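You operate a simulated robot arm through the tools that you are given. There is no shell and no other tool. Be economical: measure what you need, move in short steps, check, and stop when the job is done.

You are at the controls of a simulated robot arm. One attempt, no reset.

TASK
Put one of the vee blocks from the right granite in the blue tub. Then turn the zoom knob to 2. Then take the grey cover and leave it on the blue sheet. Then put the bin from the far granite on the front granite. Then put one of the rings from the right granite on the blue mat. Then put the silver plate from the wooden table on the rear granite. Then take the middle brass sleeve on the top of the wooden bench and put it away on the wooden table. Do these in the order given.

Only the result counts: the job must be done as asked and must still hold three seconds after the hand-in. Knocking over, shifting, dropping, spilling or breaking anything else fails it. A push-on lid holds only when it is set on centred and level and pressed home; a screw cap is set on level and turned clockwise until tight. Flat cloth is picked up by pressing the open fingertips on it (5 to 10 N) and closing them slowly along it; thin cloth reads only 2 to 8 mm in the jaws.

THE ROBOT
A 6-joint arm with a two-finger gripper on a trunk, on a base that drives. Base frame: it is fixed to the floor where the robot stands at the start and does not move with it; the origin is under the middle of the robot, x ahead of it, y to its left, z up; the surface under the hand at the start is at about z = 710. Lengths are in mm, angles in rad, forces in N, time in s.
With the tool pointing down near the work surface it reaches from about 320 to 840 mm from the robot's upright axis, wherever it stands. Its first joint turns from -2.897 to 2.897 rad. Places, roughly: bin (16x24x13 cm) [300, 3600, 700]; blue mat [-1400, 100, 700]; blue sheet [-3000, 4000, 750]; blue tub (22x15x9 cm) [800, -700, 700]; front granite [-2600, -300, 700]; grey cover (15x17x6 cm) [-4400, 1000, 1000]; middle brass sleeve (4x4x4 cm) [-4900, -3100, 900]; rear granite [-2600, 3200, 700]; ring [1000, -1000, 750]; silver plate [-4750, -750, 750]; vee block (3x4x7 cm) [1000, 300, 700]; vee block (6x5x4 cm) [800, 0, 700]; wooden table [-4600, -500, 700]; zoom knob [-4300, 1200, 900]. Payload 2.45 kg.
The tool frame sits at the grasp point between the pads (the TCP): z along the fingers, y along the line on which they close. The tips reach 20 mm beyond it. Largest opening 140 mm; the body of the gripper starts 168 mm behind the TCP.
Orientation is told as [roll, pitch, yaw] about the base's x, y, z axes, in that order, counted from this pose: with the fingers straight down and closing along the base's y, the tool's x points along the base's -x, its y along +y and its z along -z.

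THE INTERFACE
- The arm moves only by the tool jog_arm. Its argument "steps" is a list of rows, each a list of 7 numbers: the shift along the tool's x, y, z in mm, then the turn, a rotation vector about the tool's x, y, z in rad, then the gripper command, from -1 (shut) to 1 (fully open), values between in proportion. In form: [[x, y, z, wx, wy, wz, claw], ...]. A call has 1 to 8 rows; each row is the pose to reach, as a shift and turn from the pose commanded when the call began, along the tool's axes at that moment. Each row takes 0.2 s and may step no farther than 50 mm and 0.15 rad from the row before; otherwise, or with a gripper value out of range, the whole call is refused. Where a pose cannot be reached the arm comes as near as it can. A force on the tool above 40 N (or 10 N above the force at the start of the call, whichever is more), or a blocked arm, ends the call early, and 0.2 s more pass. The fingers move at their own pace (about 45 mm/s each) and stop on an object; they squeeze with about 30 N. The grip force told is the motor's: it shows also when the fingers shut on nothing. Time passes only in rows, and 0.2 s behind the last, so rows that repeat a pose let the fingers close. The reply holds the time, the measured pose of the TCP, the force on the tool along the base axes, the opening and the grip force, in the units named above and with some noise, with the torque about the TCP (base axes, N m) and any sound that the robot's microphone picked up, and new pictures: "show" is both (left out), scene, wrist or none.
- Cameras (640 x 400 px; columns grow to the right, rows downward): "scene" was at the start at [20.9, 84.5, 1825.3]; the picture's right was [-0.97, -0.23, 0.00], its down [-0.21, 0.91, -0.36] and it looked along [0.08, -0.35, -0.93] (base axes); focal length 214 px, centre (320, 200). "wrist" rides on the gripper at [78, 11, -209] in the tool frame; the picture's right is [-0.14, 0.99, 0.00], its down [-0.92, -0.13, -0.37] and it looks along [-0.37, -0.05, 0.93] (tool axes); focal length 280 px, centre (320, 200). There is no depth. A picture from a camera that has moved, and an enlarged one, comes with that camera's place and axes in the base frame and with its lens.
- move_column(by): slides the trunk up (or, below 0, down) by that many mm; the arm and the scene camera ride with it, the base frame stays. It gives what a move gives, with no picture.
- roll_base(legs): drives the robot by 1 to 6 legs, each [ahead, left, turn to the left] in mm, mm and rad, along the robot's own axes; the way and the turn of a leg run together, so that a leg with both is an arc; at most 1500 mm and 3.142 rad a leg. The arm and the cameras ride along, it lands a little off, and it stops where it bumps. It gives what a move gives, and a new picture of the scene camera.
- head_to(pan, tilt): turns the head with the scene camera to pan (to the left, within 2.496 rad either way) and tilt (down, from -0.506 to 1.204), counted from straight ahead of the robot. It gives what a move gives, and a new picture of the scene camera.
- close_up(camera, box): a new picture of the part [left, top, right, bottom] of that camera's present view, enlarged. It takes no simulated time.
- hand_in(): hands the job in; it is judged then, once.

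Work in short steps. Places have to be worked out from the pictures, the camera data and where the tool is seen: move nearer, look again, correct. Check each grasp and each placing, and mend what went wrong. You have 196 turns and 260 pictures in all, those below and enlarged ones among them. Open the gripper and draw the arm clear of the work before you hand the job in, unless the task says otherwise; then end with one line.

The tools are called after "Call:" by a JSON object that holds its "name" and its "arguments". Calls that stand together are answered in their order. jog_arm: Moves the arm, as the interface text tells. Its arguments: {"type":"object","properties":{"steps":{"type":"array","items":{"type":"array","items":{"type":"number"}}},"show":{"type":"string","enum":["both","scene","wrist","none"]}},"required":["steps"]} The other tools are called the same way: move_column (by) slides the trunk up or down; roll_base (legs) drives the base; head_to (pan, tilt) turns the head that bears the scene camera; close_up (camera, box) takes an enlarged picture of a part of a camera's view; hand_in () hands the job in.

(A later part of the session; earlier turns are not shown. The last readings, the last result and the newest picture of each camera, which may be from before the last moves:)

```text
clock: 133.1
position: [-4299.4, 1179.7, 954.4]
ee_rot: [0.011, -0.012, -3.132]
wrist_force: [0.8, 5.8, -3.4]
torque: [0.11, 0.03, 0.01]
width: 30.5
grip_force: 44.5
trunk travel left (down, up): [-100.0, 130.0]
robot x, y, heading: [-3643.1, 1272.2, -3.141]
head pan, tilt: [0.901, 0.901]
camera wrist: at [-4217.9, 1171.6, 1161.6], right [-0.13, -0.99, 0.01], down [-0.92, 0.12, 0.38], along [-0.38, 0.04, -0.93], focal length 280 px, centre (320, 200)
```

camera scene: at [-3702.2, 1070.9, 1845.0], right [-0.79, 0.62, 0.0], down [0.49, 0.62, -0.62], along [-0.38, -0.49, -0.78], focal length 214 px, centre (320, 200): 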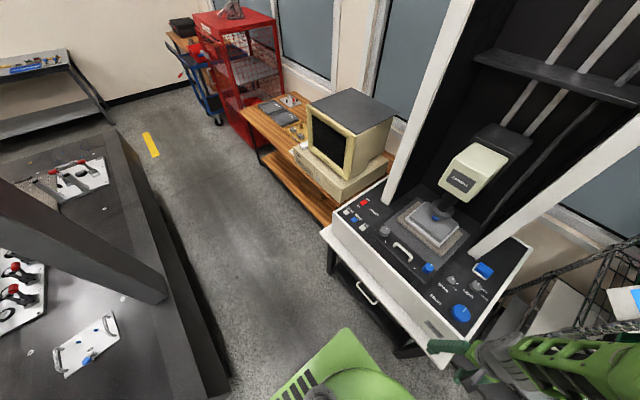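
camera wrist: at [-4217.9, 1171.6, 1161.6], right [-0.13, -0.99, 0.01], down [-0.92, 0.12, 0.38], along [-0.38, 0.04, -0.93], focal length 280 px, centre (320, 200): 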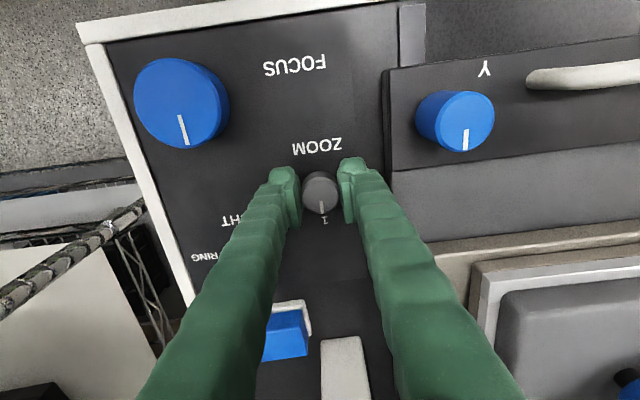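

Gripped. Turn clockwise (from above) 0.78 rad.

Call:
{"name": "jog_arm", "arguments": {"steps": [[0, 0, 0, 0, 0, 0.13, -1], [0, 0, 0, 0, 0, 0.26, -1], [0, 0, 0, 0, 0, 0.39, -1], [0, 0, 0, 0, 0, 0.52, -1], [0, 0, 0, 0, 0, 0.65, -1], [0, 0, 0, 0, 0, 0.785, -1], [0, 0, 0, 0, 0, 0.785, -1]], "show": "wrist"}}

Call:
{"name": "close_up", "arguments": {"camera": "wrist", "box": [250, 110, 390, 250]}}

```text
clock: 134.7
position: [-4299.7, 1178.8, 954.1]
ee_rot: [0.017, 0.001, 2.365]
wrist_force: [0.3, -5.6, -12.7]
torque: [-0.13, -0.1, 0.0]
width: 30.6
grip_force: 44.9
trunk travel left (down, up): [-100.0, 130.0]
robot x, y, heading: [-3642.9, 1275.4, -3.136]
head pan, tilt: [0.901, 0.901]
camera wrist: at [-4248.6, 1117.9, 1162.7], right [-0.79, -0.61, 0.02], down [-0.56, 0.74, 0.37], along [-0.24, 0.28, -0.93], focal length 280 px, centre (320, 200)
```

wrist: 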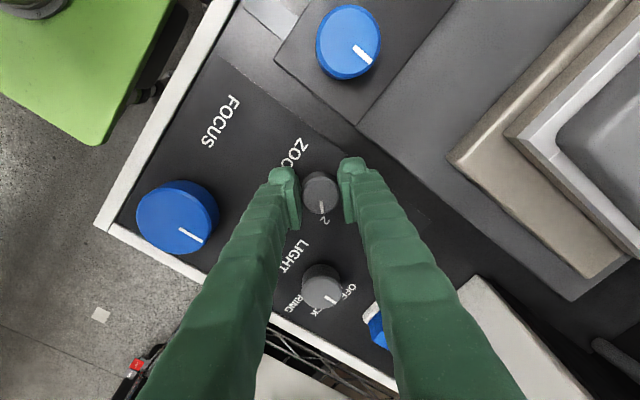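

```text
2.86 times, centred on (320, 180) of wrist
camera zoom: at [-4248.6, 1117.9, 1162.7], right [-0.79, -0.61, 0.02], down [-0.56, 0.74, 0.37], along [-0.24, 0.28, -0.93], focal length 801 px, centre (320, 257)
```

zoom: 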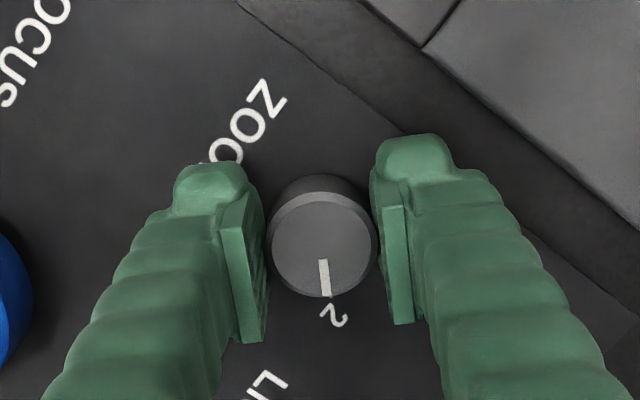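

Pointer is at 2. Release and rise straight up, then check.

Call:
{"name": "jog_arm", "arguments": {"steps": [[0, 0, 0, 0, 0, 0, -0.3], [0, 0, 0, 0, 0, 0, -0.3], [0, 0, 0, 0, 0, 0, -0.3], [0, 0, -40, 0, 0, 0, -0.3], [0, 0, -80, 0, 0, 0, -0.3], [0, 0, -120, 0, 0, 0, -0.3]], "show": "wrist"}}

Call:
{"name": "close_up", "arguments": {"camera": "wrist", "box": [250, 90, 390, 230]}}

```text
clock: 136.1
position: [-4299.0, 1182.4, 1075.6]
ee_rot: [0.018, -0.002, 2.368]
wrist_force: [0.6, 0.2, 0.2]
torque: [0.0, 0.01, 0.02]
width: 48.9
grip_force: 0.0
trunk travel left (down, up): [-100.0, 130.0]
robot x, y, heading: [-3644.4, 1269.9, -3.143]
head pan, tilt: [0.901, 0.901]
camera wrist: at [-4246.1, 1121.0, 1284.5], right [-0.79, -0.61, 0.02], down [-0.56, 0.74, 0.37], along [-0.24, 0.28, -0.93], focal length 280 px, centre (320, 200)
```

wrist: 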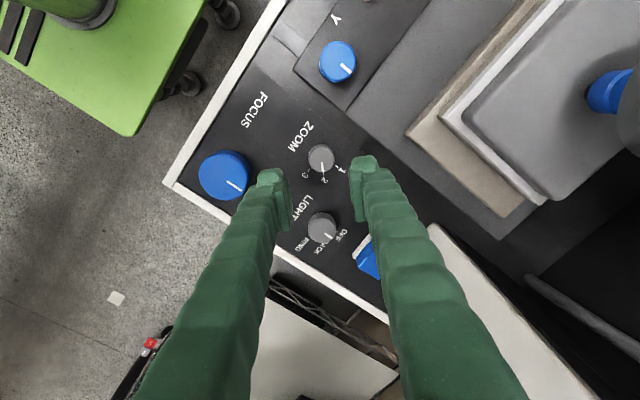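

```text
2.86 times, centred on (320, 160) of wrist
camera zoom: at [-4246.1, 1121.0, 1284.5], right [-0.79, -0.61, 0.02], down [-0.56, 0.74, 0.37], along [-0.24, 0.28, -0.93], focal length 801 px, centre (320, 314)
```

zoom: 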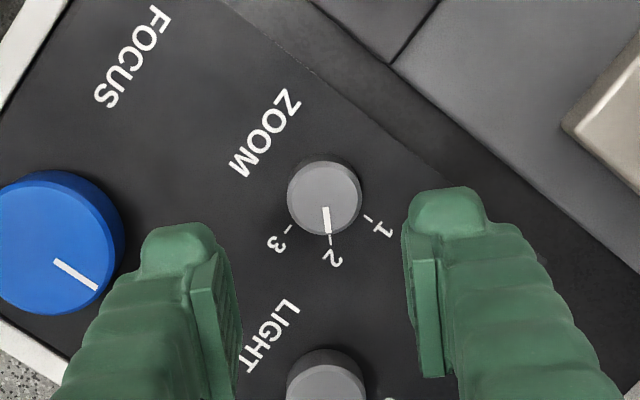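

Knob is at 2. Now study the grey cover under the lens with the scene camera.

Call:
{"name": "head_to", "arguments": {"pan": 0.35, "tilt": 0.75}}

Call:
{"name": "close_up", "arguments": {"camera": "scene", "box": [220, 80, 400, 240]}}

```text
clock: 137.1
position: [-4298.4, 1181.1, 1074.6]
ee_rot: [0.018, -0.001, 2.366]
wrist_force: [0.1, -0.7, -0.2]
torque: [-0.02, 0.02, -0.02]
width: 48.9
grip_force: 0.0
trunk travel left (down, up): [-100.0, 130.0]
robot x, y, heading: [-3645.4, 1273.8, -3.139]
head pan, tilt: [0.351, 0.75]
camera scene: at [-3732.5, 1101.7, 1857.0], right [-0.35, 0.94, 0.0], down [0.64, 0.24, -0.73], along [-0.69, -0.25, -0.68], focal length 214 px, centre (320, 200)
```

scene: 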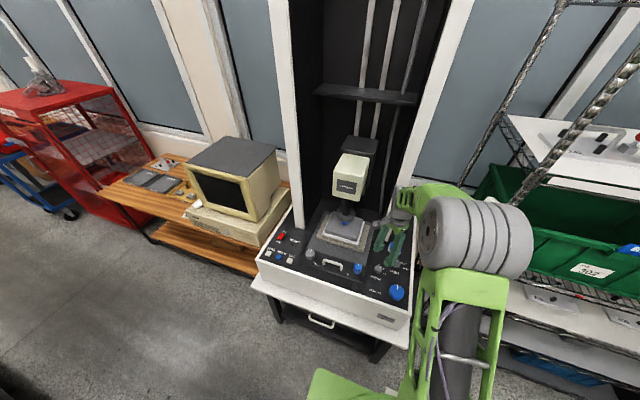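

```text
2.50 times, centred on (310, 160) of scene
camera zoom: at [-3732.5, 1101.7, 1857.0], right [-0.35, 0.94, 0.0], down [0.64, 0.24, -0.73], along [-0.69, -0.25, -0.68], focal length 536 px, centre (345, 300)
```

zoom: 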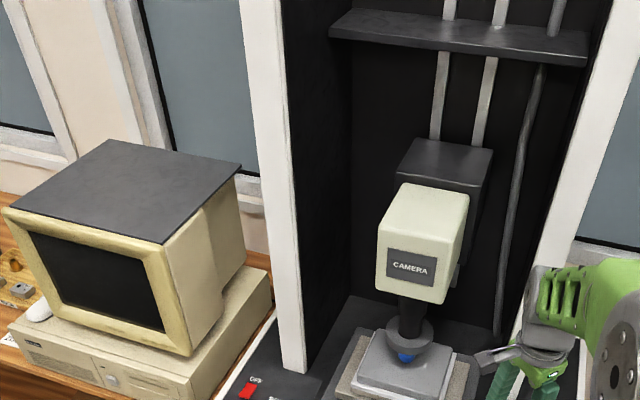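

Call:
{"name": "close_up", "arguments": {"camera": "scene", "box": [290, 170, 390, 280]}}

```text
3.64 times, centred on (340, 225) of scene
camera zoom: at [-3732.5, 1101.7, 1857.0], right [-0.35, 0.94, 0.0], down [0.64, 0.24, -0.73], along [-0.69, -0.25, -0.68], focal length 780 px, centre (247, 109)
```

zoom: 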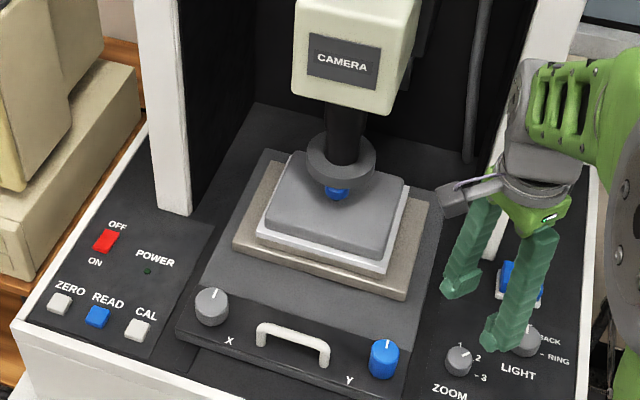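

The cover's blue handle sits under the lens ring, so I must come in horizontally. Pull the hand back, rotate it back and shift the base left.

Call:
{"name": "jog_arm", "arguments": {"steps": [[0, 0, -30, 0, 0, -0.14, -0.3], [0, 0, -50, 0, 0, -0.28, 0], [0, 0, -50, 0, 0, -0.42, 0], [0, 0, -50, 0, 0, -0.56, 0], [0, 0, -50, 0, 0, -0.7, 0], [0, 0, -50, 0, 0, -0.78, 0]], "show": "none"}}

Call:
{"name": "jog_arm", "arguments": {"steps": [[45, 0, 0, 0, 0, 0, 0], [90, 0, 0, 0, 0, 0, 0], [135, 0, 0, 0, 0, 0, 0], [180, 0, 0, 0, 0, 0, 0], [220, 0, 0, 0, 0, 0, 0]], "show": "none"}}

Call:
{"name": "roll_base", "arguments": {"legs": [[-15, 0, 0], [0, 200, 0]]}}

```text
clock: 138.5
position: [-4297.8, 1181.1, 1123.2]
ee_rot: [0.009, -0.014, -3.133]
wrist_force: [0.2, -0.1, 0.9]
torque: [0.0, 0.01, 0.03]
width: 69.7
grip_force: 0.0
trunk travel left (down, up): [-100.0, 130.0]
robot x, y, heading: [-3640.4, 1268.8, -3.132]
head pan, tilt: [0.351, 0.75]
```

```text
clock: 139.7
position: [-4074.4, 1181.6, 1121.5]
ee_rot: [0.012, -0.012, -3.137]
wrist_force: [0.4, 0.7, -0.2]
torque: [0.02, -0.01, -0.01]
width: 70.0
grip_force: 0.0
trunk travel left (down, up): [-100.0, 130.0]
robot x, y, heading: [-3642.0, 1268.9, -3.14]
head pan, tilt: [0.351, 0.75]
```

```text
clock: 142.4
position: [-4062.6, 985.1, 1120.7]
ee_rot: [0.009, -0.014, -3.138]
wrist_force: [0.3, -0.3, -0.5]
torque: [0.03, 0.0, 0.03]
width: 69.8
grip_force: 0.0
trunk travel left (down, up): [-100.0, 130.0]
robot x, y, heading: [-3629.9, 1073.6, -3.138]
head pan, tilt: [0.351, 0.75]
camera scene: at [-3717.4, 904.0, 1857.0], right [-0.34, 0.94, 0.0], down [0.64, 0.24, -0.73], along [-0.69, -0.25, -0.68], focal length 214 px, centre (320, 200)
```

scene: 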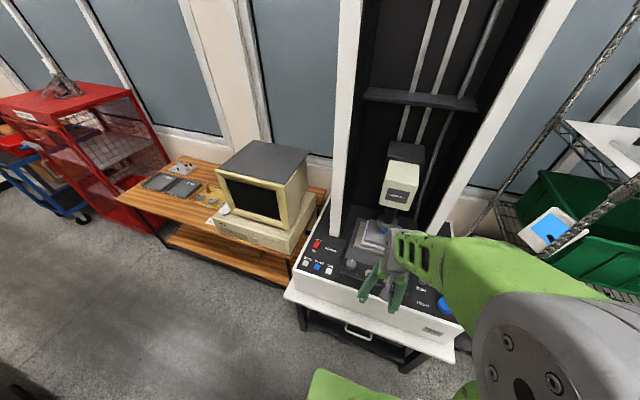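

Tilt the fingers forward step by step while advancing.

Call:
{"name": "jog_arm", "arguments": {"steps": [[-15, 0, 0, 0, -0.14, 0, 0], [-30, 0, 0, 0, -0.28, 0, 0], [-45, 0, 0, 0, -0.42, 0, 0], [-60, 0, 0, 0, -0.56, 0, 0], [-75, 0, 0, 0, -0.7, 0, 0], [-90, 0, 0, 0, -0.84, 0, 0], [-105, 0, 0, 0, -0.98, 0, 0], [-120, 0, 0, 0, -1.1, 0, 0]], "show": "wrist"}}

```text
clock: 144.2
position: [-4253.9, 934.3, 1137.3]
ee_rot: [-0.053, -1.094, -3.098]
wrist_force: [-0.1, -0.1, 0.0]
torque: [-0.01, -0.05, -0.02]
width: 70.3
grip_force: 0.1
out of reach, approached as far as the arm can: row 4, 5, 6, 7, 8
trunk travel left (down, up): [-100.0, 130.0]
robot x, y, heading: [-3629.3, 1073.6, -3.133]
head pan, tilt: [0.351, 0.75]
camera wrist: at [-4032.2, 920.8, 1163.3], right [-0.07, -0.99, 0.1], down [-0.09, 0.1, 0.99], along [-0.99, 0.06, -0.1], focal length 280 px, centre (320, 200)
```

wrist: 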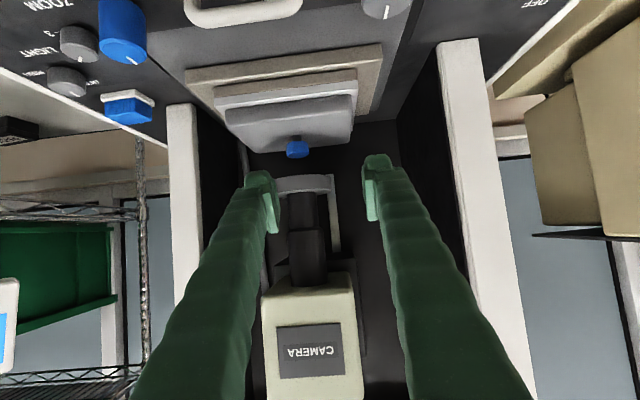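

Great view: handle z≈1016–1046, ring bottom ≈1071, so a horizontal hand at z≈1038 fits. I tilt the rest and move in front of the cover.

Call:
{"name": "jog_arm", "arguments": {"steps": [[14, -10, 23, 0, -0.12, 0, 0], [28, -20, 46, 0, -0.24, 0, 0], [42, -30, 69, 0, -0.36, 0, 0], [56, -40, 92, 0, -0.477, 0, 0], [56, -40, 92, 0, -0.477, 0, 0]], "show": "both"}}

```text
clock: 145.4
position: [-4369.2, 1001.2, 1085.3]
ee_rot: [-1.483, -1.401, -1.696]
wrist_force: [-0.6, 0.8, -0.3]
torque: [0.0, 0.04, 0.05]
width: 70.0
grip_force: 0.0
out of reach, approached as far as the arm can: row 1, 2, 3, 4, 5
trunk travel left (down, up): [-100.0, 130.0]
robot x, y, heading: [-3631.5, 1074.2, -3.139]
head pan, tilt: [0.351, 0.75]
camera scene: at [-3717.9, 906.2, 1857.2], right [-0.34, 0.94, 0.0], down [0.64, 0.23, -0.73], along [-0.69, -0.25, -0.68], focal length 214 px, centre (320, 200)
camera wrist: at [-4158.2, 994.9, 1008.4], right [-0.04, -1.0, -0.03], down [0.35, -0.04, 0.93], along [-0.93, 0.02, 0.35], focal length 280 px, centre (320, 200)
```

scene: 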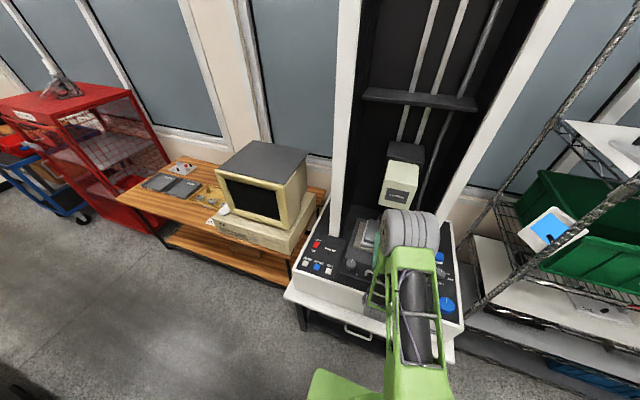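
wrist: 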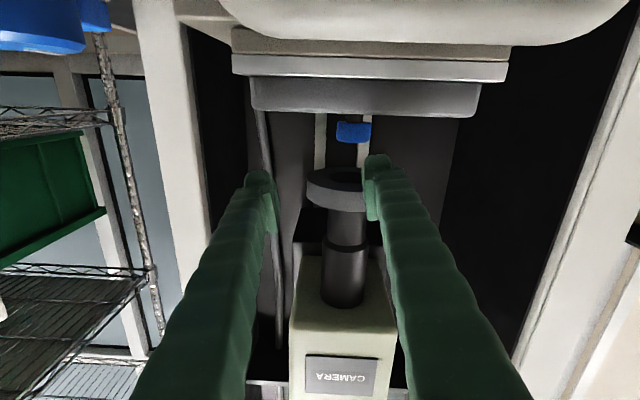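

Hand is now horizontal. The arm was near its limit, so I retract, lower the column (bringing the arm relatively higher).

Call:
{"name": "jog_arm", "arguments": {"steps": [[0, 0, -40, 0, 0, 0, 0], [-10, 0, -80, 0, 0, 0, 0], [-40, 0, -90, 0, 0, 0, 0]], "show": "none"}}

Call:
{"name": "move_column", "arguments": {"by": -80}}

```text
clock: 146.2
position: [-4300.7, 999.8, 1136.3]
ee_rot: [-1.461, -1.368, -1.704]
wrist_force: [0.3, -0.2, -0.4]
torque: [-0.02, -0.03, -0.01]
width: 70.0
grip_force: 0.1
out of reach, approached as far as the arm can: row 1, 2, 3
trunk travel left (down, up): [-100.0, 130.0]
robot x, y, heading: [-3625.5, 1072.1, -3.141]
head pan, tilt: [0.351, 0.75]
```

```text
clock: 147.4
position: [-4300.7, 999.1, 1056.0]
ee_rot: [-1.457, -1.367, -1.708]
wrist_force: [-1.0, -0.8, -0.7]
torque: [0.01, -0.03, 0.01]
width: 69.8
grip_force: 0.0
trunk travel left (down, up): [-20.0, 210.0]
robot x, y, heading: [-3628.8, 1074.0, -3.14]
head pan, tilt: [0.351, 0.75]
```

Orientation worked out: horizontal but rolled 0.2 rad. Correct roll, shift to y≈972, z≈1046.

Call:
{"name": "jog_arm", "arguments": {"steps": [[5, 13, 0, 0, 0, 0.1, 0], [8, 26, 0, 0, 0, 0.2, 0], [8, 26, 0, 0, 0, 0.2, 0]], "show": "wrist"}}

```text
clock: 148.2
position: [-4301.4, 1000.4, 1055.7]
ee_rot: [-1.459, -1.366, -1.71]
wrist_force: [0.5, -0.1, 0.3]
torque: [-0.01, 0.03, 0.03]
width: 69.9
grip_force: 0.0
out of reach, approached as far as the arm can: row 1, 2, 3
trunk travel left (down, up): [-20.0, 210.0]
robot x, y, heading: [-3629.7, 1074.6, -3.142]
head pan, tilt: [0.351, 0.75]
camera wrist: at [-4090.2, 998.7, 981.4], right [-0.02, -1.0, -0.07], down [0.35, -0.07, 0.94], along [-0.94, 0.0, 0.35], focal length 280 px, centre (320, 200)
```

wrist: 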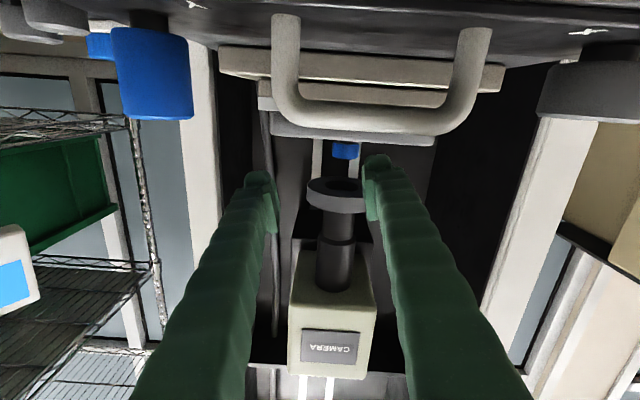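

An elbow-fold limit blocks me; I'm too close. Shift the base right and back to unfold the arm.

Call:
{"name": "roll_base", "arguments": {"legs": [[0, -150, 0], [-200, 0, 0]]}}

Call:
{"name": "jog_arm", "arguments": {"steps": [[0, 10, 30, 0, 0, 0.05, 0], [0, 20, 60, 0, 0, 0.1, 0], [0, 35, 90, 0, 0, 0.15, 0], [0, 50, 120, 0, 0, 0.2, 0]], "show": "none"}}

```text
clock: 151.3
position: [-4106.1, 1151.8, 1055.4]
ee_rot: [-1.457, -1.366, -1.707]
wrist_force: [0.3, -0.1, 0.0]
torque: [0.01, -0.01, -0.03]
width: 70.0
grip_force: 0.0
trunk travel left (down, up): [-20.0, 210.0]
robot x, y, heading: [-3430.8, 1229.3, -3.137]
head pan, tilt: [0.351, 0.75]
camera scene: at [-3521.1, 1057.1, 1777.1], right [-0.35, 0.94, 0.0], down [0.64, 0.24, -0.73], along [-0.69, -0.25, -0.68], focal length 214 px, centre (320, 200)
```

scene: 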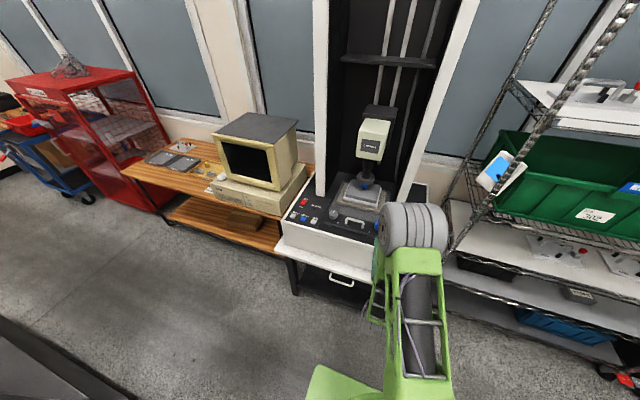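

```text
clock: 152.3
position: [-4250.3, 1086.4, 1057.9]
ee_rot: [-1.028, -1.496, -2.16]
wrist_force: [0.5, -0.6, 0.3]
torque: [0.03, 0.05, -0.1]
width: 69.9
grip_force: 0.1
out of reach, approached as far as the arm can: row 1, 2, 3, 4
trunk travel left (down, up): [-20.0, 210.0]
robot x, y, heading: [-3433.1, 1225.1, -3.146]
head pan, tilt: [0.351, 0.75]
```

Works now. Align to the handle: y≈972, roll and yaw corrections.

Call:
{"name": "jog_arm", "arguments": {"steps": [[0, 40, 20, -0.02, 0, 0.03, 0], [1, 80, 40, -0.04, 0, 0.06, 0], [2, 117, 64, -0.048, 0, 0.064, 0], [2, 117, 64, -0.048, 0, 0.064, 0]], "show": "wrist"}}

```text
clock: 153.3
position: [-4318.7, 971.7, 1051.5]
ee_rot: [0.122, -1.532, 3.017]
wrist_force: [-0.5, 0.3, 0.3]
torque: [0.0, 0.01, -0.01]
width: 70.0
grip_force: 0.0
trunk travel left (down, up): [-20.0, 210.0]
robot x, y, heading: [-3433.3, 1228.6, -3.144]
head pan, tilt: [0.351, 0.75]
camera wrist: at [-4106.0, 959.8, 980.4], right [-0.01, -0.99, 0.14], down [0.33, 0.13, 0.93], along [-0.94, 0.05, 0.33], focal length 280 px, centre (320, 200)
```

wrist: 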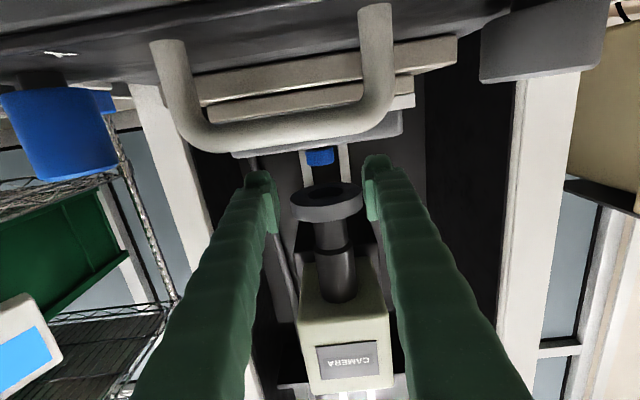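

The tool axis passes right through the handle, fingers clearing cover top (1025) and ring (≈1091). Advance 122 mm.

Call:
{"name": "jog_arm", "arguments": {"steps": [[0, 0, 40, 0, 0, 0, 0], [0, 0, 80, 0, 0, 0, 0], [-1, 0, 105, 0, 0, 0, 0], [-2, 0, 122, 0, 0, 0, 0], [-2, 0, 122, 0, 0, 0, 0]], "show": "wrist"}}

```text
clock: 154.5
position: [-4442.2, 973.5, 1046.9]
ee_rot: [0.12, -1.532, 3.02]
wrist_force: [0.6, 0.6, -0.3]
torque: [0.02, 0.02, 0.03]
width: 69.8
grip_force: 0.1
trunk travel left (down, up): [-20.0, 210.0]
robot x, y, heading: [-3431.1, 1224.4, -3.146]
head pan, tilt: [0.351, 0.75]
camera wrist: at [-4228.6, 961.5, 976.8], right [-0.01, -0.99, 0.14], down [0.33, 0.13, 0.93], along [-0.94, 0.05, 0.33], focal length 280 px, centre (320, 200)
```

wrist: 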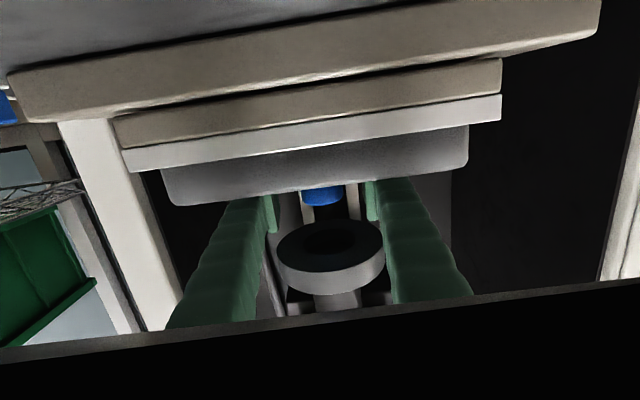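

Handle is between the fingers; close slowly.

Call:
{"name": "jog_arm", "arguments": {"steps": [[0, 0, 0, 0, 0, 0, -1], [0, 0, 0, 0, 0, 0, -1], [0, 0, 0, 0, 0, 0, -1], [0, 0, 0, 0, 0, 0, -1], [0, 0, 0, 0, 0, 0, -1], [0, 0, 0, 0, 0, 0, -1]], "show": "wrist"}}

```text
clock: 155.9
position: [-4441.0, 973.1, 1047.4]
ee_rot: [0.122, -1.533, 3.018]
wrist_force: [0.1, -0.4, -0.1]
torque: [0.11, -0.04, 0.02]
width: 30.6
grip_force: 29.6
trunk travel left (down, up): [-20.0, 210.0]
robot x, y, heading: [-3431.4, 1223.9, -3.143]
head pan, tilt: [0.351, 0.75]
camera wrist: at [-4228.4, 961.5, 976.8], right [-0.01, -0.99, 0.14], down [0.33, 0.13, 0.93], along [-0.94, 0.05, 0.33], focal length 280 px, centre (320, 200)
```

wrist: 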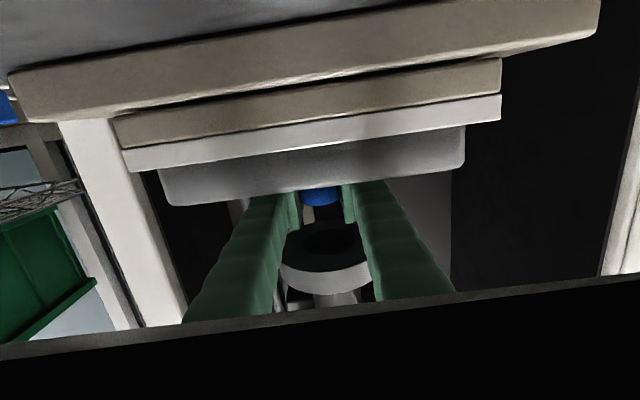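

Gripped (30.6 mm). Lift by the column 14 mm and look.

Call:
{"name": "move_column", "arguments": {"by": 14}}

Call:
{"name": "close_up", "arguments": {"camera": "wrist", "box": [100, 40, 540, 340]}}

```text
clock: 156.5
position: [-4440.3, 972.9, 1060.7]
ee_rot: [0.095, -1.53, 3.044]
wrist_force: [11.3, 2.8, -4.6]
torque: [0.2, 0.02, 0.57]
width: 30.5
grip_force: 29.9
trunk travel left (down, up): [-34.0, 196.0]
robot x, y, heading: [-3428.9, 1224.7, -3.145]
head pan, tilt: [0.351, 0.75]
```

```text
1.33 times, centred on (320, 190) of wrist
camera zoom: at [-4227.1, 961.5, 990.0], right [-0.01, -0.99, 0.14], down [0.33, 0.13, 0.93], along [-0.94, 0.05, 0.33], focal length 374 px, centre (320, 213)
```

zoom: 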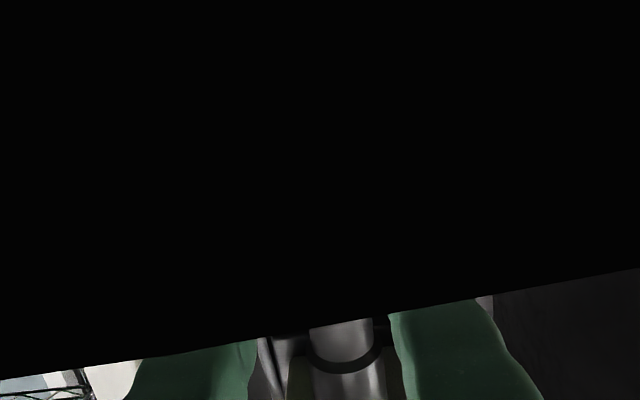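

Force in x and a blocked camera: something (stage handle?) interferes with the wrist camera. Look from the scene camera.

Call:
{"name": "head_to", "arguments": {"pan": 0.3, "tilt": 0.6}}

Call:
{"name": "close_up", "arguments": {"camera": "scene", "box": [280, 140, 440, 260]}}

```text
clock: 157.2
position: [-4439.9, 973.1, 1060.1]
ee_rot: [0.095, -1.529, 3.046]
wrist_force: [17.3, 1.7, -8.8]
torque: [0.4, 0.61, 0.85]
width: 30.6
grip_force: 30.0
trunk travel left (down, up): [-34.0, 196.0]
robot x, y, heading: [-3433.7, 1227.9, -3.139]
head pan, tilt: [0.3, 0.6]
camera scene: at [-3527.3, 1059.3, 1803.8], right [-0.3, 0.95, 0.0], down [0.54, 0.17, -0.83], along [-0.79, -0.25, -0.56], focal length 214 px, centre (320, 200)
```

scene: 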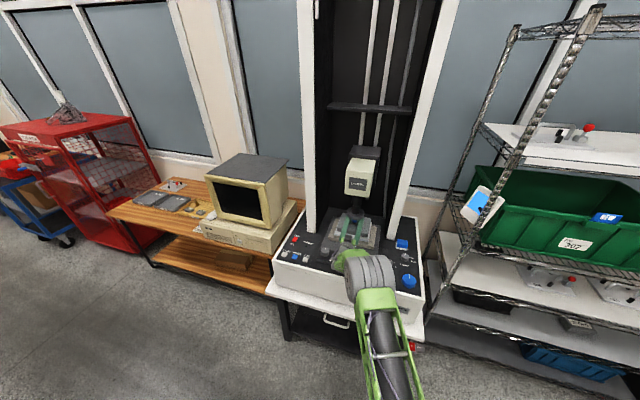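

```text
3.33 times, centred on (360, 200) of scene
camera zoom: at [-3527.3, 1059.3, 1803.8], right [-0.3, 0.95, 0.0], down [0.54, 0.17, -0.83], along [-0.79, -0.25, -0.56], focal length 715 px, centre (187, 200)
```

zoom: 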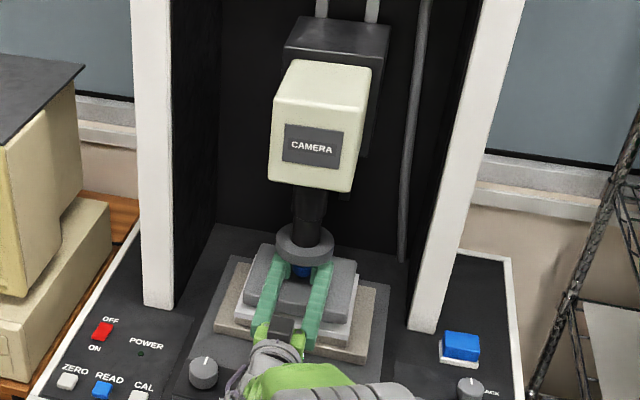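

Lower 10 mm and read the forces.

Call:
{"name": "move_column", "arguments": {"by": -11}}

Call:
{"name": "jog_arm", "arguments": {"steps": [[0, 0, 0, 0, 0, 0, -1]], "show": "wrist"}}

```text
clock: 157.8
position: [-4440.6, 974.6, 1051.9]
ee_rot: [0.168, -1.537, 2.972]
wrist_force: [-0.2, 0.1, -0.9]
torque: [-0.03, -0.04, 0.02]
width: 30.7
grip_force: 28.9
trunk travel left (down, up): [-23.0, 207.0]
robot x, y, heading: [-3428.1, 1226.0, -3.141]
head pan, tilt: [0.3, 0.6]
```

```text
clock: 158.2
position: [-4441.2, 973.4, 1051.5]
ee_rot: [0.13, -1.531, 3.009]
wrist_force: [-0.9, -0.1, -1.0]
torque: [0.01, 0.01, 0.02]
width: 30.5
grip_force: 29.9
trunk travel left (down, up): [-23.0, 207.0]
robot x, y, heading: [-3432.1, 1226.2, -3.135]
head pan, tilt: [0.3, 0.6]
camera wrist: at [-4228.6, 961.5, 980.0], right [-0.01, -0.99, 0.14], down [0.33, 0.13, 0.93], along [-0.94, 0.05, 0.33], focal length 280 px, centre (320, 200)
```

wrist: 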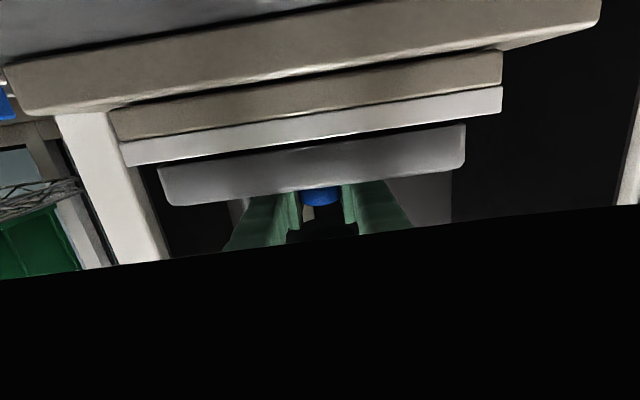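

Cover is free, ~5 mm above its tray; the earlier force was the camera mount against the stage handle. Pull straight back 80 mm at this height.

Call:
{"name": "jog_arm", "arguments": {"steps": [[1, 0, -20, 0, 0, 0, -1], [2, 0, -40, 0, 0, 0, -1], [2, 0, -60, 0, 0, 0, -1], [3, 0, -80, 0, 0, 0, -1]], "show": "wrist"}}

```text
clock: 159.2
position: [-4359.6, 972.9, 1049.1]
ee_rot: [0.14, -1.534, 3.0]
wrist_force: [0.1, 0.5, -1.1]
torque: [0.01, 0.0, 0.03]
width: 30.6
grip_force: 30.3
trunk travel left (down, up): [-23.0, 207.0]
robot x, y, heading: [-3434.4, 1229.6, -3.142]
head pan, tilt: [0.3, 0.6]
camera wrist: at [-4147.8, 960.6, 979.2], right [-0.01, -0.99, 0.14], down [0.33, 0.13, 0.93], along [-0.94, 0.05, 0.33], focal length 280 px, centre (320, 200)
```

wrist: 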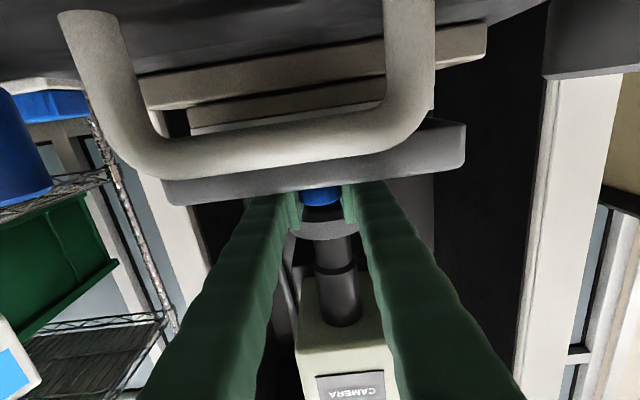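

Now lift 35 mm by column, then retreat with the cover.

Call:
{"name": "move_column", "arguments": {"by": 35}}

Call:
{"name": "jog_arm", "arguments": {"steps": [[1, 0, -40, 0, 0, 0, -1], [2, 0, -80, 0, 0, 0, -1], [2, 0, -120, 0, 0, 0, -1]], "show": "wrist"}}

```text
clock: 160.0
position: [-4362.1, 972.6, 1083.7]
ee_rot: [0.118, -1.533, 3.023]
wrist_force: [0.5, -0.8, -1.2]
torque: [0.0, -0.01, -0.01]
width: 30.8
grip_force: 30.2
trunk travel left (down, up): [-58.0, 172.0]
robot x, y, heading: [-3430.3, 1228.5, -3.141]
head pan, tilt: [0.3, 0.6]
```

```text
clock: 160.8
position: [-4240.3, 970.5, 1087.7]
ee_rot: [0.041, -1.532, 3.097]
wrist_force: [0.4, 0.2, -0.5]
torque: [0.01, 0.05, -0.02]
width: 30.6
grip_force: 29.6
trunk travel left (down, up): [-58.0, 172.0]
robot x, y, heading: [-3431.9, 1230.8, -3.136]
head pan, tilt: [0.3, 0.6]
camera wrist: at [-4028.1, 958.1, 1017.6], right [-0.01, -0.99, 0.14], down [0.33, 0.13, 0.93], along [-0.94, 0.05, 0.33], focal length 280 px, centre (320, 200)
```

wrist: 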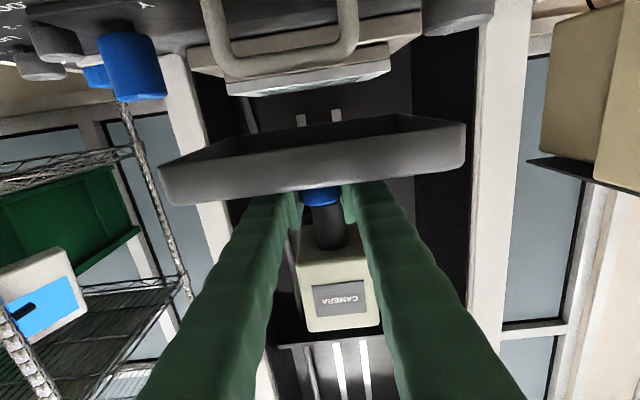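

The hollow cover is out and held level. Raise it and look north toward the blue sheet.

Call:
{"name": "move_column", "arguments": {"by": 130}}

Call:
{"name": "head_to", "arguments": {"pan": -1.3, "tilt": 0.5}}

Call:
{"name": "close_up", "arguments": {"camera": "scene", "box": [300, 60, 620, 260]}}

```text
clock: 162.4
position: [-4242.5, 970.5, 1216.5]
ee_rot: [0.04, -1.533, 3.101]
wrist_force: [-0.3, -0.5, -0.9]
torque: [-0.06, 0.03, 0.04]
width: 30.5
grip_force: 30.0
trunk travel left (down, up): [-188.0, 42.0]
robot x, y, heading: [-3430.0, 1230.1, -3.141]
head pan, tilt: [0.3, 0.6]
```

```text
clock: 164.1
position: [-4241.1, 970.9, 1217.4]
ee_rot: [0.044, -1.532, 3.096]
wrist_force: [0.1, 0.2, -1.5]
torque: [-0.02, 0.0, -0.04]
width: 30.5
grip_force: 29.7
trunk travel left (down, up): [-188.0, 42.0]
robot x, y, heading: [-3433.3, 1225.8, -3.143]
head pan, tilt: [-1.3, 0.499]
camera scene: at [-3468.6, 1173.3, 1967.0], right [0.96, 0.27, 0.0], down [0.13, -0.46, -0.88], along [-0.24, 0.85, -0.48], focal length 214 px, centre (320, 200)
```

scene: 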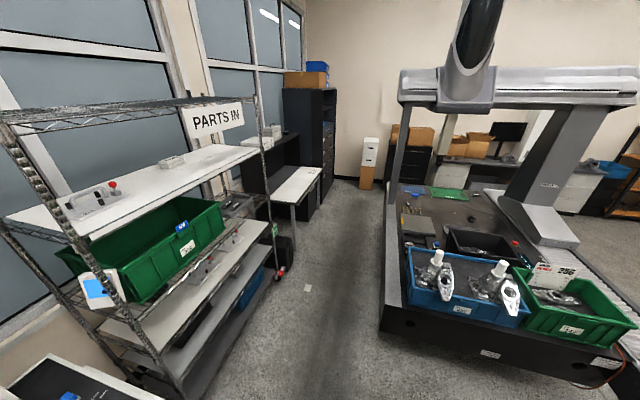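

```text
2.00 times, centred on (460, 160) of scene
camera zoom: at [-3468.6, 1173.3, 1967.0], right [0.96, 0.27, 0.0], down [0.13, -0.46, -0.88], along [-0.24, 0.85, -0.48], focal length 429 px, centre (40, 280)
```

zoom: 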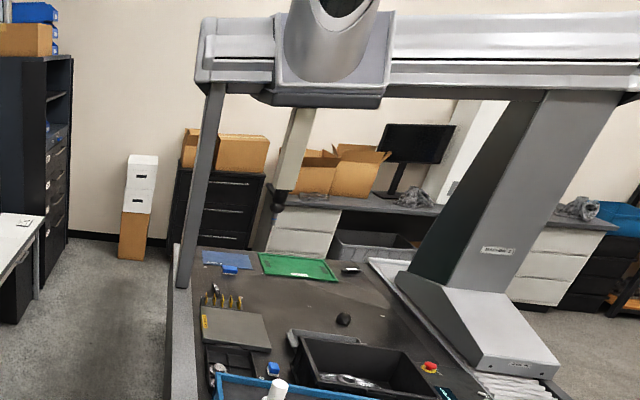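

Blue sheet ≈(-3008,4014) on the rear granite near its west edge; the gantry leg stands near y≈3590. I back up, turn north, go up the wide west aisle and turn east there.

Call:
{"name": "roll_base", "arguments": {"legs": [[-330, 0, 0], [0, 0, -1.571], [0, 680, 0], [1300, 0, 0], [1200, 0, 0]]}}

Call:
{"name": "head_to", "arguments": {"pan": -0.7, "tilt": 0.7}}

```text
clock: 168.7
position: [-3771.3, 1774.5, 1216.6]
ee_rot: [0.019, -1.533, 2.147]
wrist_force: [1.0, -0.3, 0.2]
torque: [0.01, -0.02, -0.05]
width: 30.5
grip_force: 30.1
trunk travel left (down, up): [-188.0, 42.0]
robot x, y, heading: [-3103.4, 1247.7, 2.169]
head pan, tilt: [-1.3, 0.499]
stopped in leg 2: the robot was blocked; the commanded pose is now the measured one
camera scene: at [-3169.2, 1246.1, 1966.9], right [0.76, -0.65, 0.0], down [-0.31, -0.36, -0.88], along [0.57, 0.67, -0.48], focal length 214 px, centre (320, 200)
```

scene: 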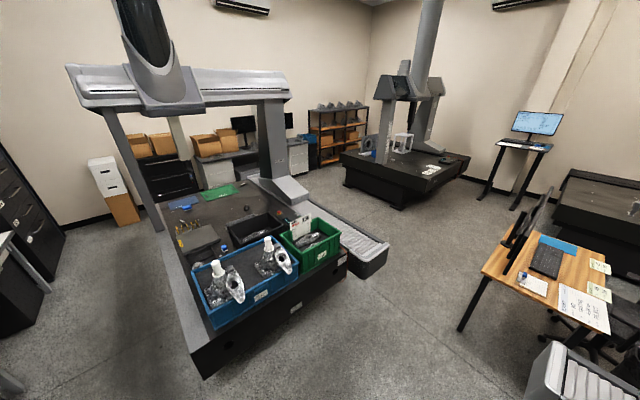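

```text
clock: 169.7
position: [-3771.2, 1774.7, 1217.5]
ee_rot: [0.041, -1.534, 2.123]
wrist_force: [0.2, -0.3, -0.4]
torque: [0.02, 0.03, 0.02]
width: 30.7
grip_force: 29.7
trunk travel left (down, up): [-188.0, 42.0]
robot x, y, heading: [-3109.4, 1249.7, 2.166]
head pan, tilt: [-0.7, 0.7]
camera scene: at [-3219.0, 1262.2, 1949.3], right [0.99, -0.1, 0.0], down [-0.07, -0.64, -0.76], along [0.08, 0.76, -0.64], focal length 214 px, centre (320, 200)
```

scene: 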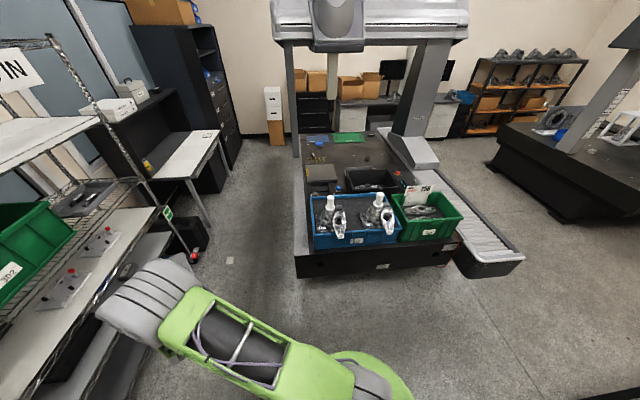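

The base corner met the front granite. Shift north 240, then finish the turn.

Call:
{"name": "roll_base", "arguments": {"legs": [[200, -135, 0], [0, 0, -0.595]]}}

```text
clock: 173.1
position: [-3356.9, 2305.1, 1217.5]
ee_rot: [0.043, -1.532, 1.515]
wrist_force: [0.4, 0.8, -1.0]
torque: [-0.01, -0.04, 0.0]
width: 31.0
grip_force: 30.3
trunk travel left (down, up): [-188.0, 42.0]
robot x, y, heading: [-3104.7, 1490.1, 1.56]
head pan, tilt: [-0.7, 0.7]
camera scene: at [-3193.5, 1567.9, 1949.2], right [0.76, -0.65, 0.0], down [-0.42, -0.49, -0.76], along [0.5, 0.58, -0.64], focal length 214 px, centre (320, 200)
```

scene: 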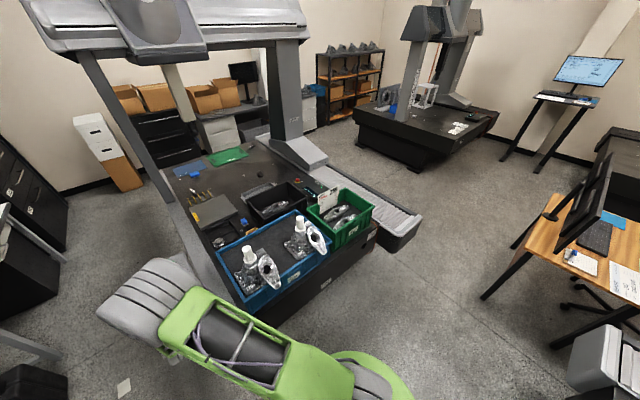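

Continue: left in two stages, then north.

Call:
{"name": "roll_base", "arguments": {"legs": [[0, 550, 0.01], [700, 0, 0], [0, 150, 0], [1450, 0, 0]]}}

Call:
{"name": "head_to", "arguments": {"pan": -1.0, "tilt": 0.8}}

```text
clock: 190.5
position: [-4128.0, 4475.5, 1217.2]
ee_rot: [0.037, -1.533, 1.567]
wrist_force: [0.2, 0.1, -0.9]
torque: [0.0, 0.01, 0.02]
width: 30.6
grip_force: 30.4
trunk travel left (down, up): [-188.0, 42.0]
robot x, y, heading: [-3842.5, 3676.1, 1.605]
head pan, tilt: [-0.7, 0.7]
camera scene: at [-3934.3, 3747.3, 1949.2], right [0.79, -0.62, 0.0], down [-0.4, -0.51, -0.76], along [0.47, 0.6, -0.64], focal length 214 px, centre (320, 200)
```

scene: 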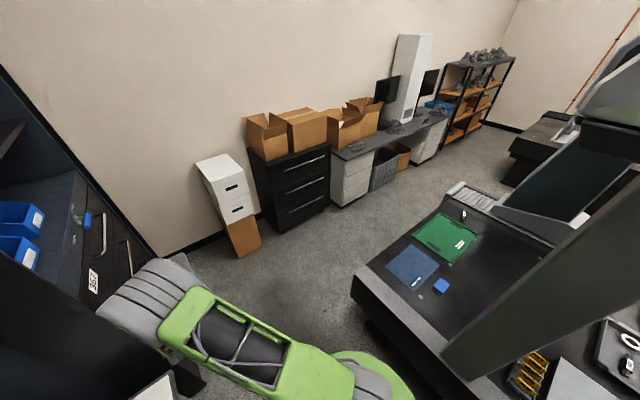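

```text
clock: 191.3
position: [-4127.9, 4476.7, 1217.8]
ee_rot: [0.035, -1.533, 1.565]
wrist_force: [0.1, 0.1, -0.2]
torque: [0.0, 0.02, 0.0]
width: 30.5
grip_force: 29.8
trunk travel left (down, up): [-188.0, 42.0]
robot x, y, heading: [-3847.1, 3679.2, 1.609]
head pan, tilt: [-1.0, 0.799]
camera scene: at [-3920.5, 3726.1, 1941.0], right [0.57, -0.82, 0.0], down [-0.59, -0.41, -0.7], along [0.57, 0.4, -0.72], focal length 214 px, centre (320, 200)
```

scene: 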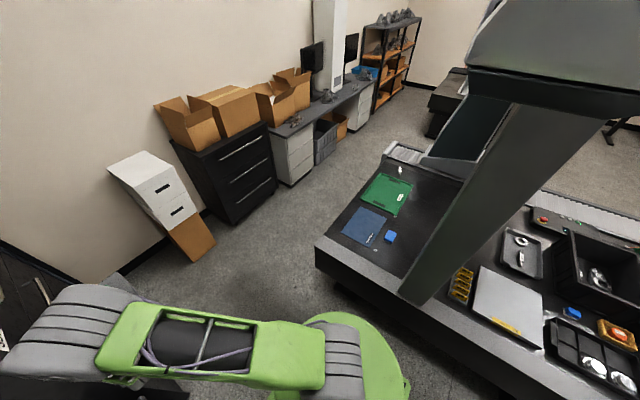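

Sheet spans x -3118…-2812, y 3891…4112, only 50 mm from the north edge (4163). Approaching from the north lets the wrist camera hang off the edge. I drive around to the north side facing south.

Call:
{"name": "roll_base", "arguments": {"legs": [[500, 0, 0], [0, 0, -1.609], [0, 650, 0], [620, 0, 0], [0, 0, -1.571]]}}

Call:
{"name": "head_to", "arguments": {"pan": 0.25, "tilt": 0.85}}

```text
clock: 210.7
position: [-2980.6, 4000.7, 1217.7]
ee_rot: [0.037, -1.532, -1.615]
wrist_force: [0.2, -0.1, -2.3]
torque: [-0.02, 0.01, 0.0]
width: 30.6
grip_force: 30.3
trunk travel left (down, up): [-188.0, 42.0]
robot x, y, heading: [-3235.8, 4812.8, -1.569]
head pan, tilt: [-1.0, 0.799]
camera scene: at [-3165.0, 4757.5, 1941.0], right [-0.54, 0.84, 0.0], down [0.6, 0.39, -0.7], along [-0.59, -0.38, -0.72], focal length 214 px, centre (320, 200)
```

scene: 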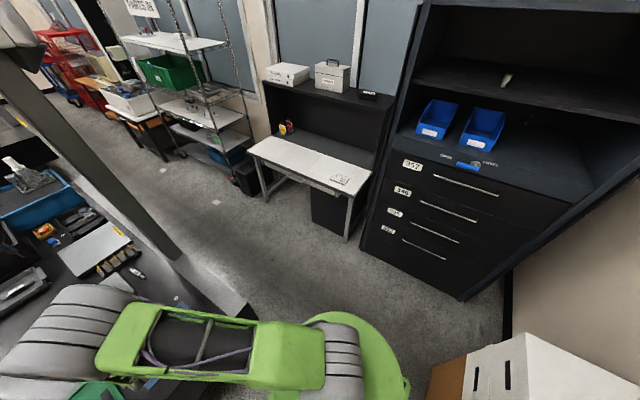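

```text
clock: 212.2
position: [-2982.0, 4003.6, 1218.0]
ee_rot: [0.036, -1.532, -1.613]
wrist_force: [0.0, 0.3, -1.5]
torque: [-0.01, 0.0, 0.01]
width: 31.0
grip_force: 30.0
trunk travel left (down, up): [-188.0, 42.0]
robot x, y, heading: [-3234.3, 4812.2, -1.572]
head pan, tilt: [0.25, 0.85]
camera scene: at [-3077.8, 4725.2, 1937.0], right [-0.97, -0.24, 0.0], down [-0.18, 0.73, -0.66], along [0.16, -0.64, -0.75], focal length 214 px, centre (320, 200)
```

scene: 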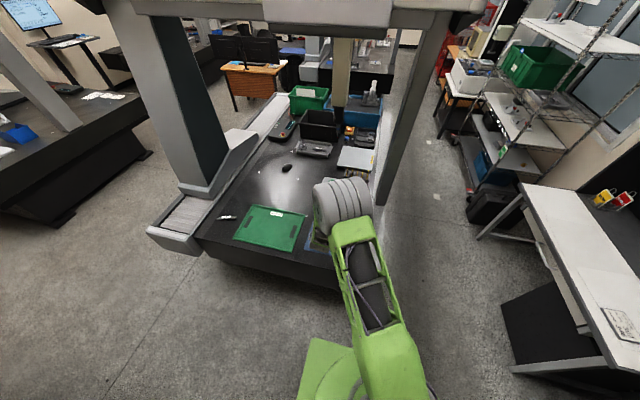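

Hand is above the sheet. Lower the column fully.

Call:
{"name": "move_column", "arguments": {"by": -186}}

Call:
{"name": "jog_arm", "arguments": {"steps": [[40, 0, -5, 0, 0, 0, -1], [80, 0, -10, 0, 0, 0, -1], [120, 0, -14, 0, 0, 0, -1], [160, 0, -17, 0, 0, 0, -1]], "show": "both"}}

```text
clock: 214.2
position: [-2980.9, 4002.8, 1031.6]
ee_rot: [0.039, -1.533, -1.617]
wrist_force: [0.7, 0.4, -0.6]
torque: [0.05, 0.0, 0.0]
width: 30.9
grip_force: 29.8
trunk travel left (down, up): [-2.0, 228.0]
robot x, y, heading: [-3236.7, 4808.6, -1.574]
head pan, tilt: [0.25, 0.85]
```

```text
clock: 215.2
position: [-2955.7, 3996.1, 878.7]
ee_rot: [-0.705, -1.517, -0.89]
wrist_force: [0.5, -0.3, -1.2]
torque: [0.06, -0.01, -0.01]
width: 31.0
grip_force: 30.0
out of reach, approached as far as the arm can: row 1, 2, 3, 4
trunk travel left (down, up): [-2.0, 228.0]
robot x, y, heading: [-3233.6, 4812.7, -1.57]
head pan, tilt: [0.25, 0.85]
camera scene: at [-3077.9, 4725.3, 1751.0], right [-0.97, -0.24, 0.0], down [-0.18, 0.73, -0.66], along [0.16, -0.64, -0.75], focal length 214 px, centre (320, 200)
camera wrist: at [-2942.7, 4208.0, 809.0], right [0.99, -0.03, 0.1], down [-0.09, 0.33, 0.94], along [-0.06, -0.94, 0.33], focal length 280 px, centre (320, 200)
```

scene: 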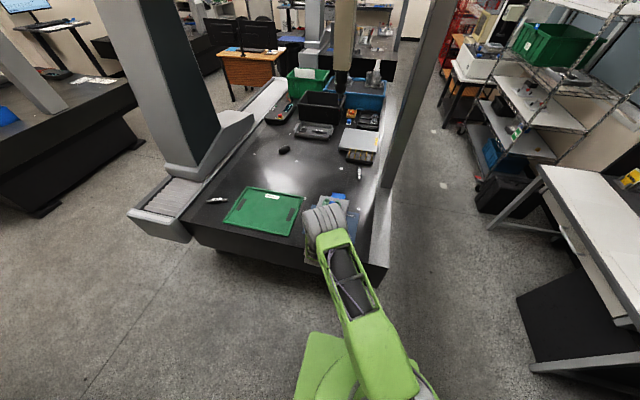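
wrist: 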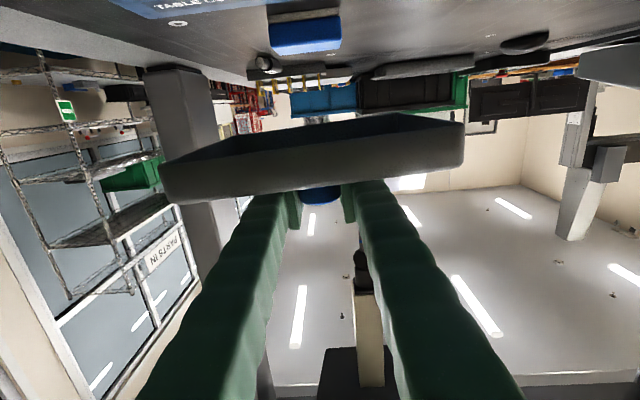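

Down to 879; the wrist bend is near its limit. Backing the base ~110 mm flattens the forearm; then extend and continue down.

Call:
{"name": "roll_base", "arguments": {"legs": [[-115, 0, 0]]}}

Call:
{"name": "jog_arm", "arguments": {"steps": [[0, -3, 35, 0, 0, 0.035, -1], [0, -6, 70, 0, 0, 0.035, -1], [0, -9, 100, 0, 0, 0.035, -1], [40, -9, 98, 0, 0, 0.035, -1], [80, -9, 97, 0, 0, 0.035, -1]], "show": "wrist"}}

```text
clock: 216.4
position: [-2956.8, 4111.8, 878.8]
ee_rot: [-0.701, -1.513, -0.895]
wrist_force: [0.0, 0.0, -0.5]
torque: [0.01, 0.02, 0.0]
width: 30.6
grip_force: 29.9
trunk travel left (down, up): [-2.0, 228.0]
robot x, y, heading: [-3235.4, 4926.1, -1.574]
head pan, tilt: [0.25, 0.85]
camera scene: at [-3077.5, 4840.1, 1751.0], right [-0.97, -0.25, 0.0], down [-0.18, 0.73, -0.66], along [0.16, -0.64, -0.75], focal length 214 px, centre (320, 200)
```

scene: 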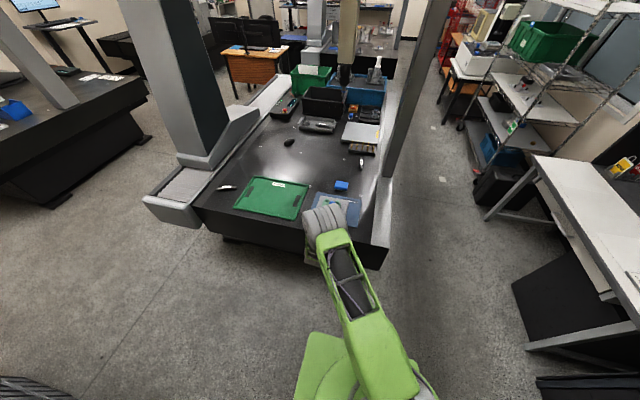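

```text
clock: 217.6
position: [-2969.9, 4020.6, 793.4]
ee_rot: [-0.026, -1.528, -1.57]
wrist_force: [-0.4, 0.1, -0.8]
torque: [0.04, 0.01, -0.01]
width: 30.7
grip_force: 30.1
trunk travel left (down, up): [-2.0, 228.0]
robot x, y, heading: [-3238.3, 4926.4, -1.574]
head pan, tilt: [0.25, 0.85]
camera wrist: at [-2953.6, 4231.3, 724.1], right [0.99, -0.03, 0.14], down [-0.12, 0.33, 0.94], along [-0.07, -0.94, 0.33], focal length 280 px, centre (320, 200)
```

wrist: 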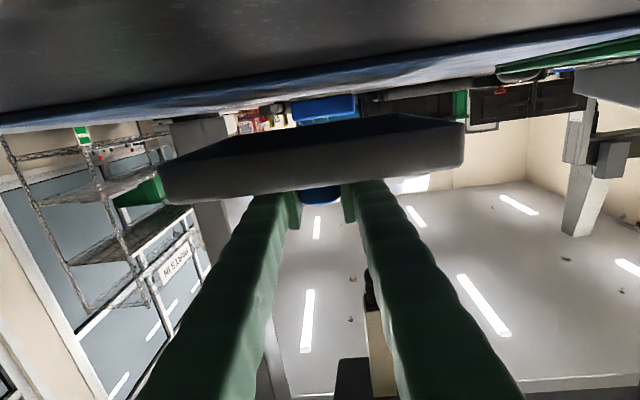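

Excellent pose. Now lower gently toward contact (~z 762).

Call:
{"name": "jog_arm", "arguments": {"steps": [[8, 0, 8, 0, 0, 0, -1], [16, 0, 8, 0, 0, 0, -1], [21, 0, 8, 0, 0, 0, -1], [26, 0, 8, 0, 0, 0, -1], [29, 0, 8, 0, 0, 0, -1]], "show": "wrist"}}

```text
clock: 218.8
position: [-2970.8, 4013.9, 765.6]
ee_rot: [-0.034, -1.527, -1.561]
wrist_force: [0.3, -0.4, -0.6]
torque: [-0.04, -0.06, -0.02]
width: 30.9
grip_force: 30.5
trunk travel left (down, up): [-2.0, 228.0]
robot x, y, heading: [-3238.4, 4928.5, -1.573]
head pan, tilt: [0.25, 0.85]
camera wrist: at [-2954.0, 4224.4, 696.1], right [0.99, -0.03, 0.14], down [-0.12, 0.33, 0.94], along [-0.07, -0.94, 0.32], focal length 280 px, centre (320, 200)
```

wrist: 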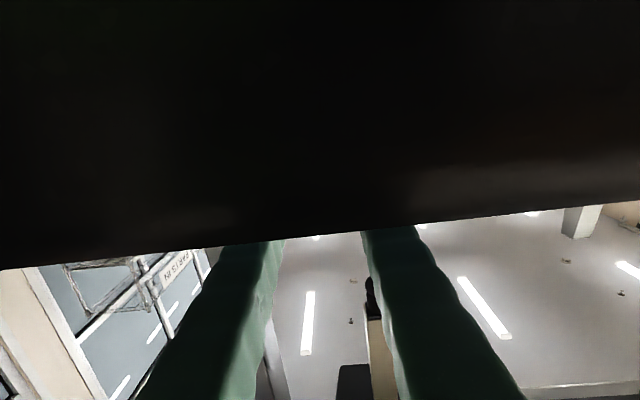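

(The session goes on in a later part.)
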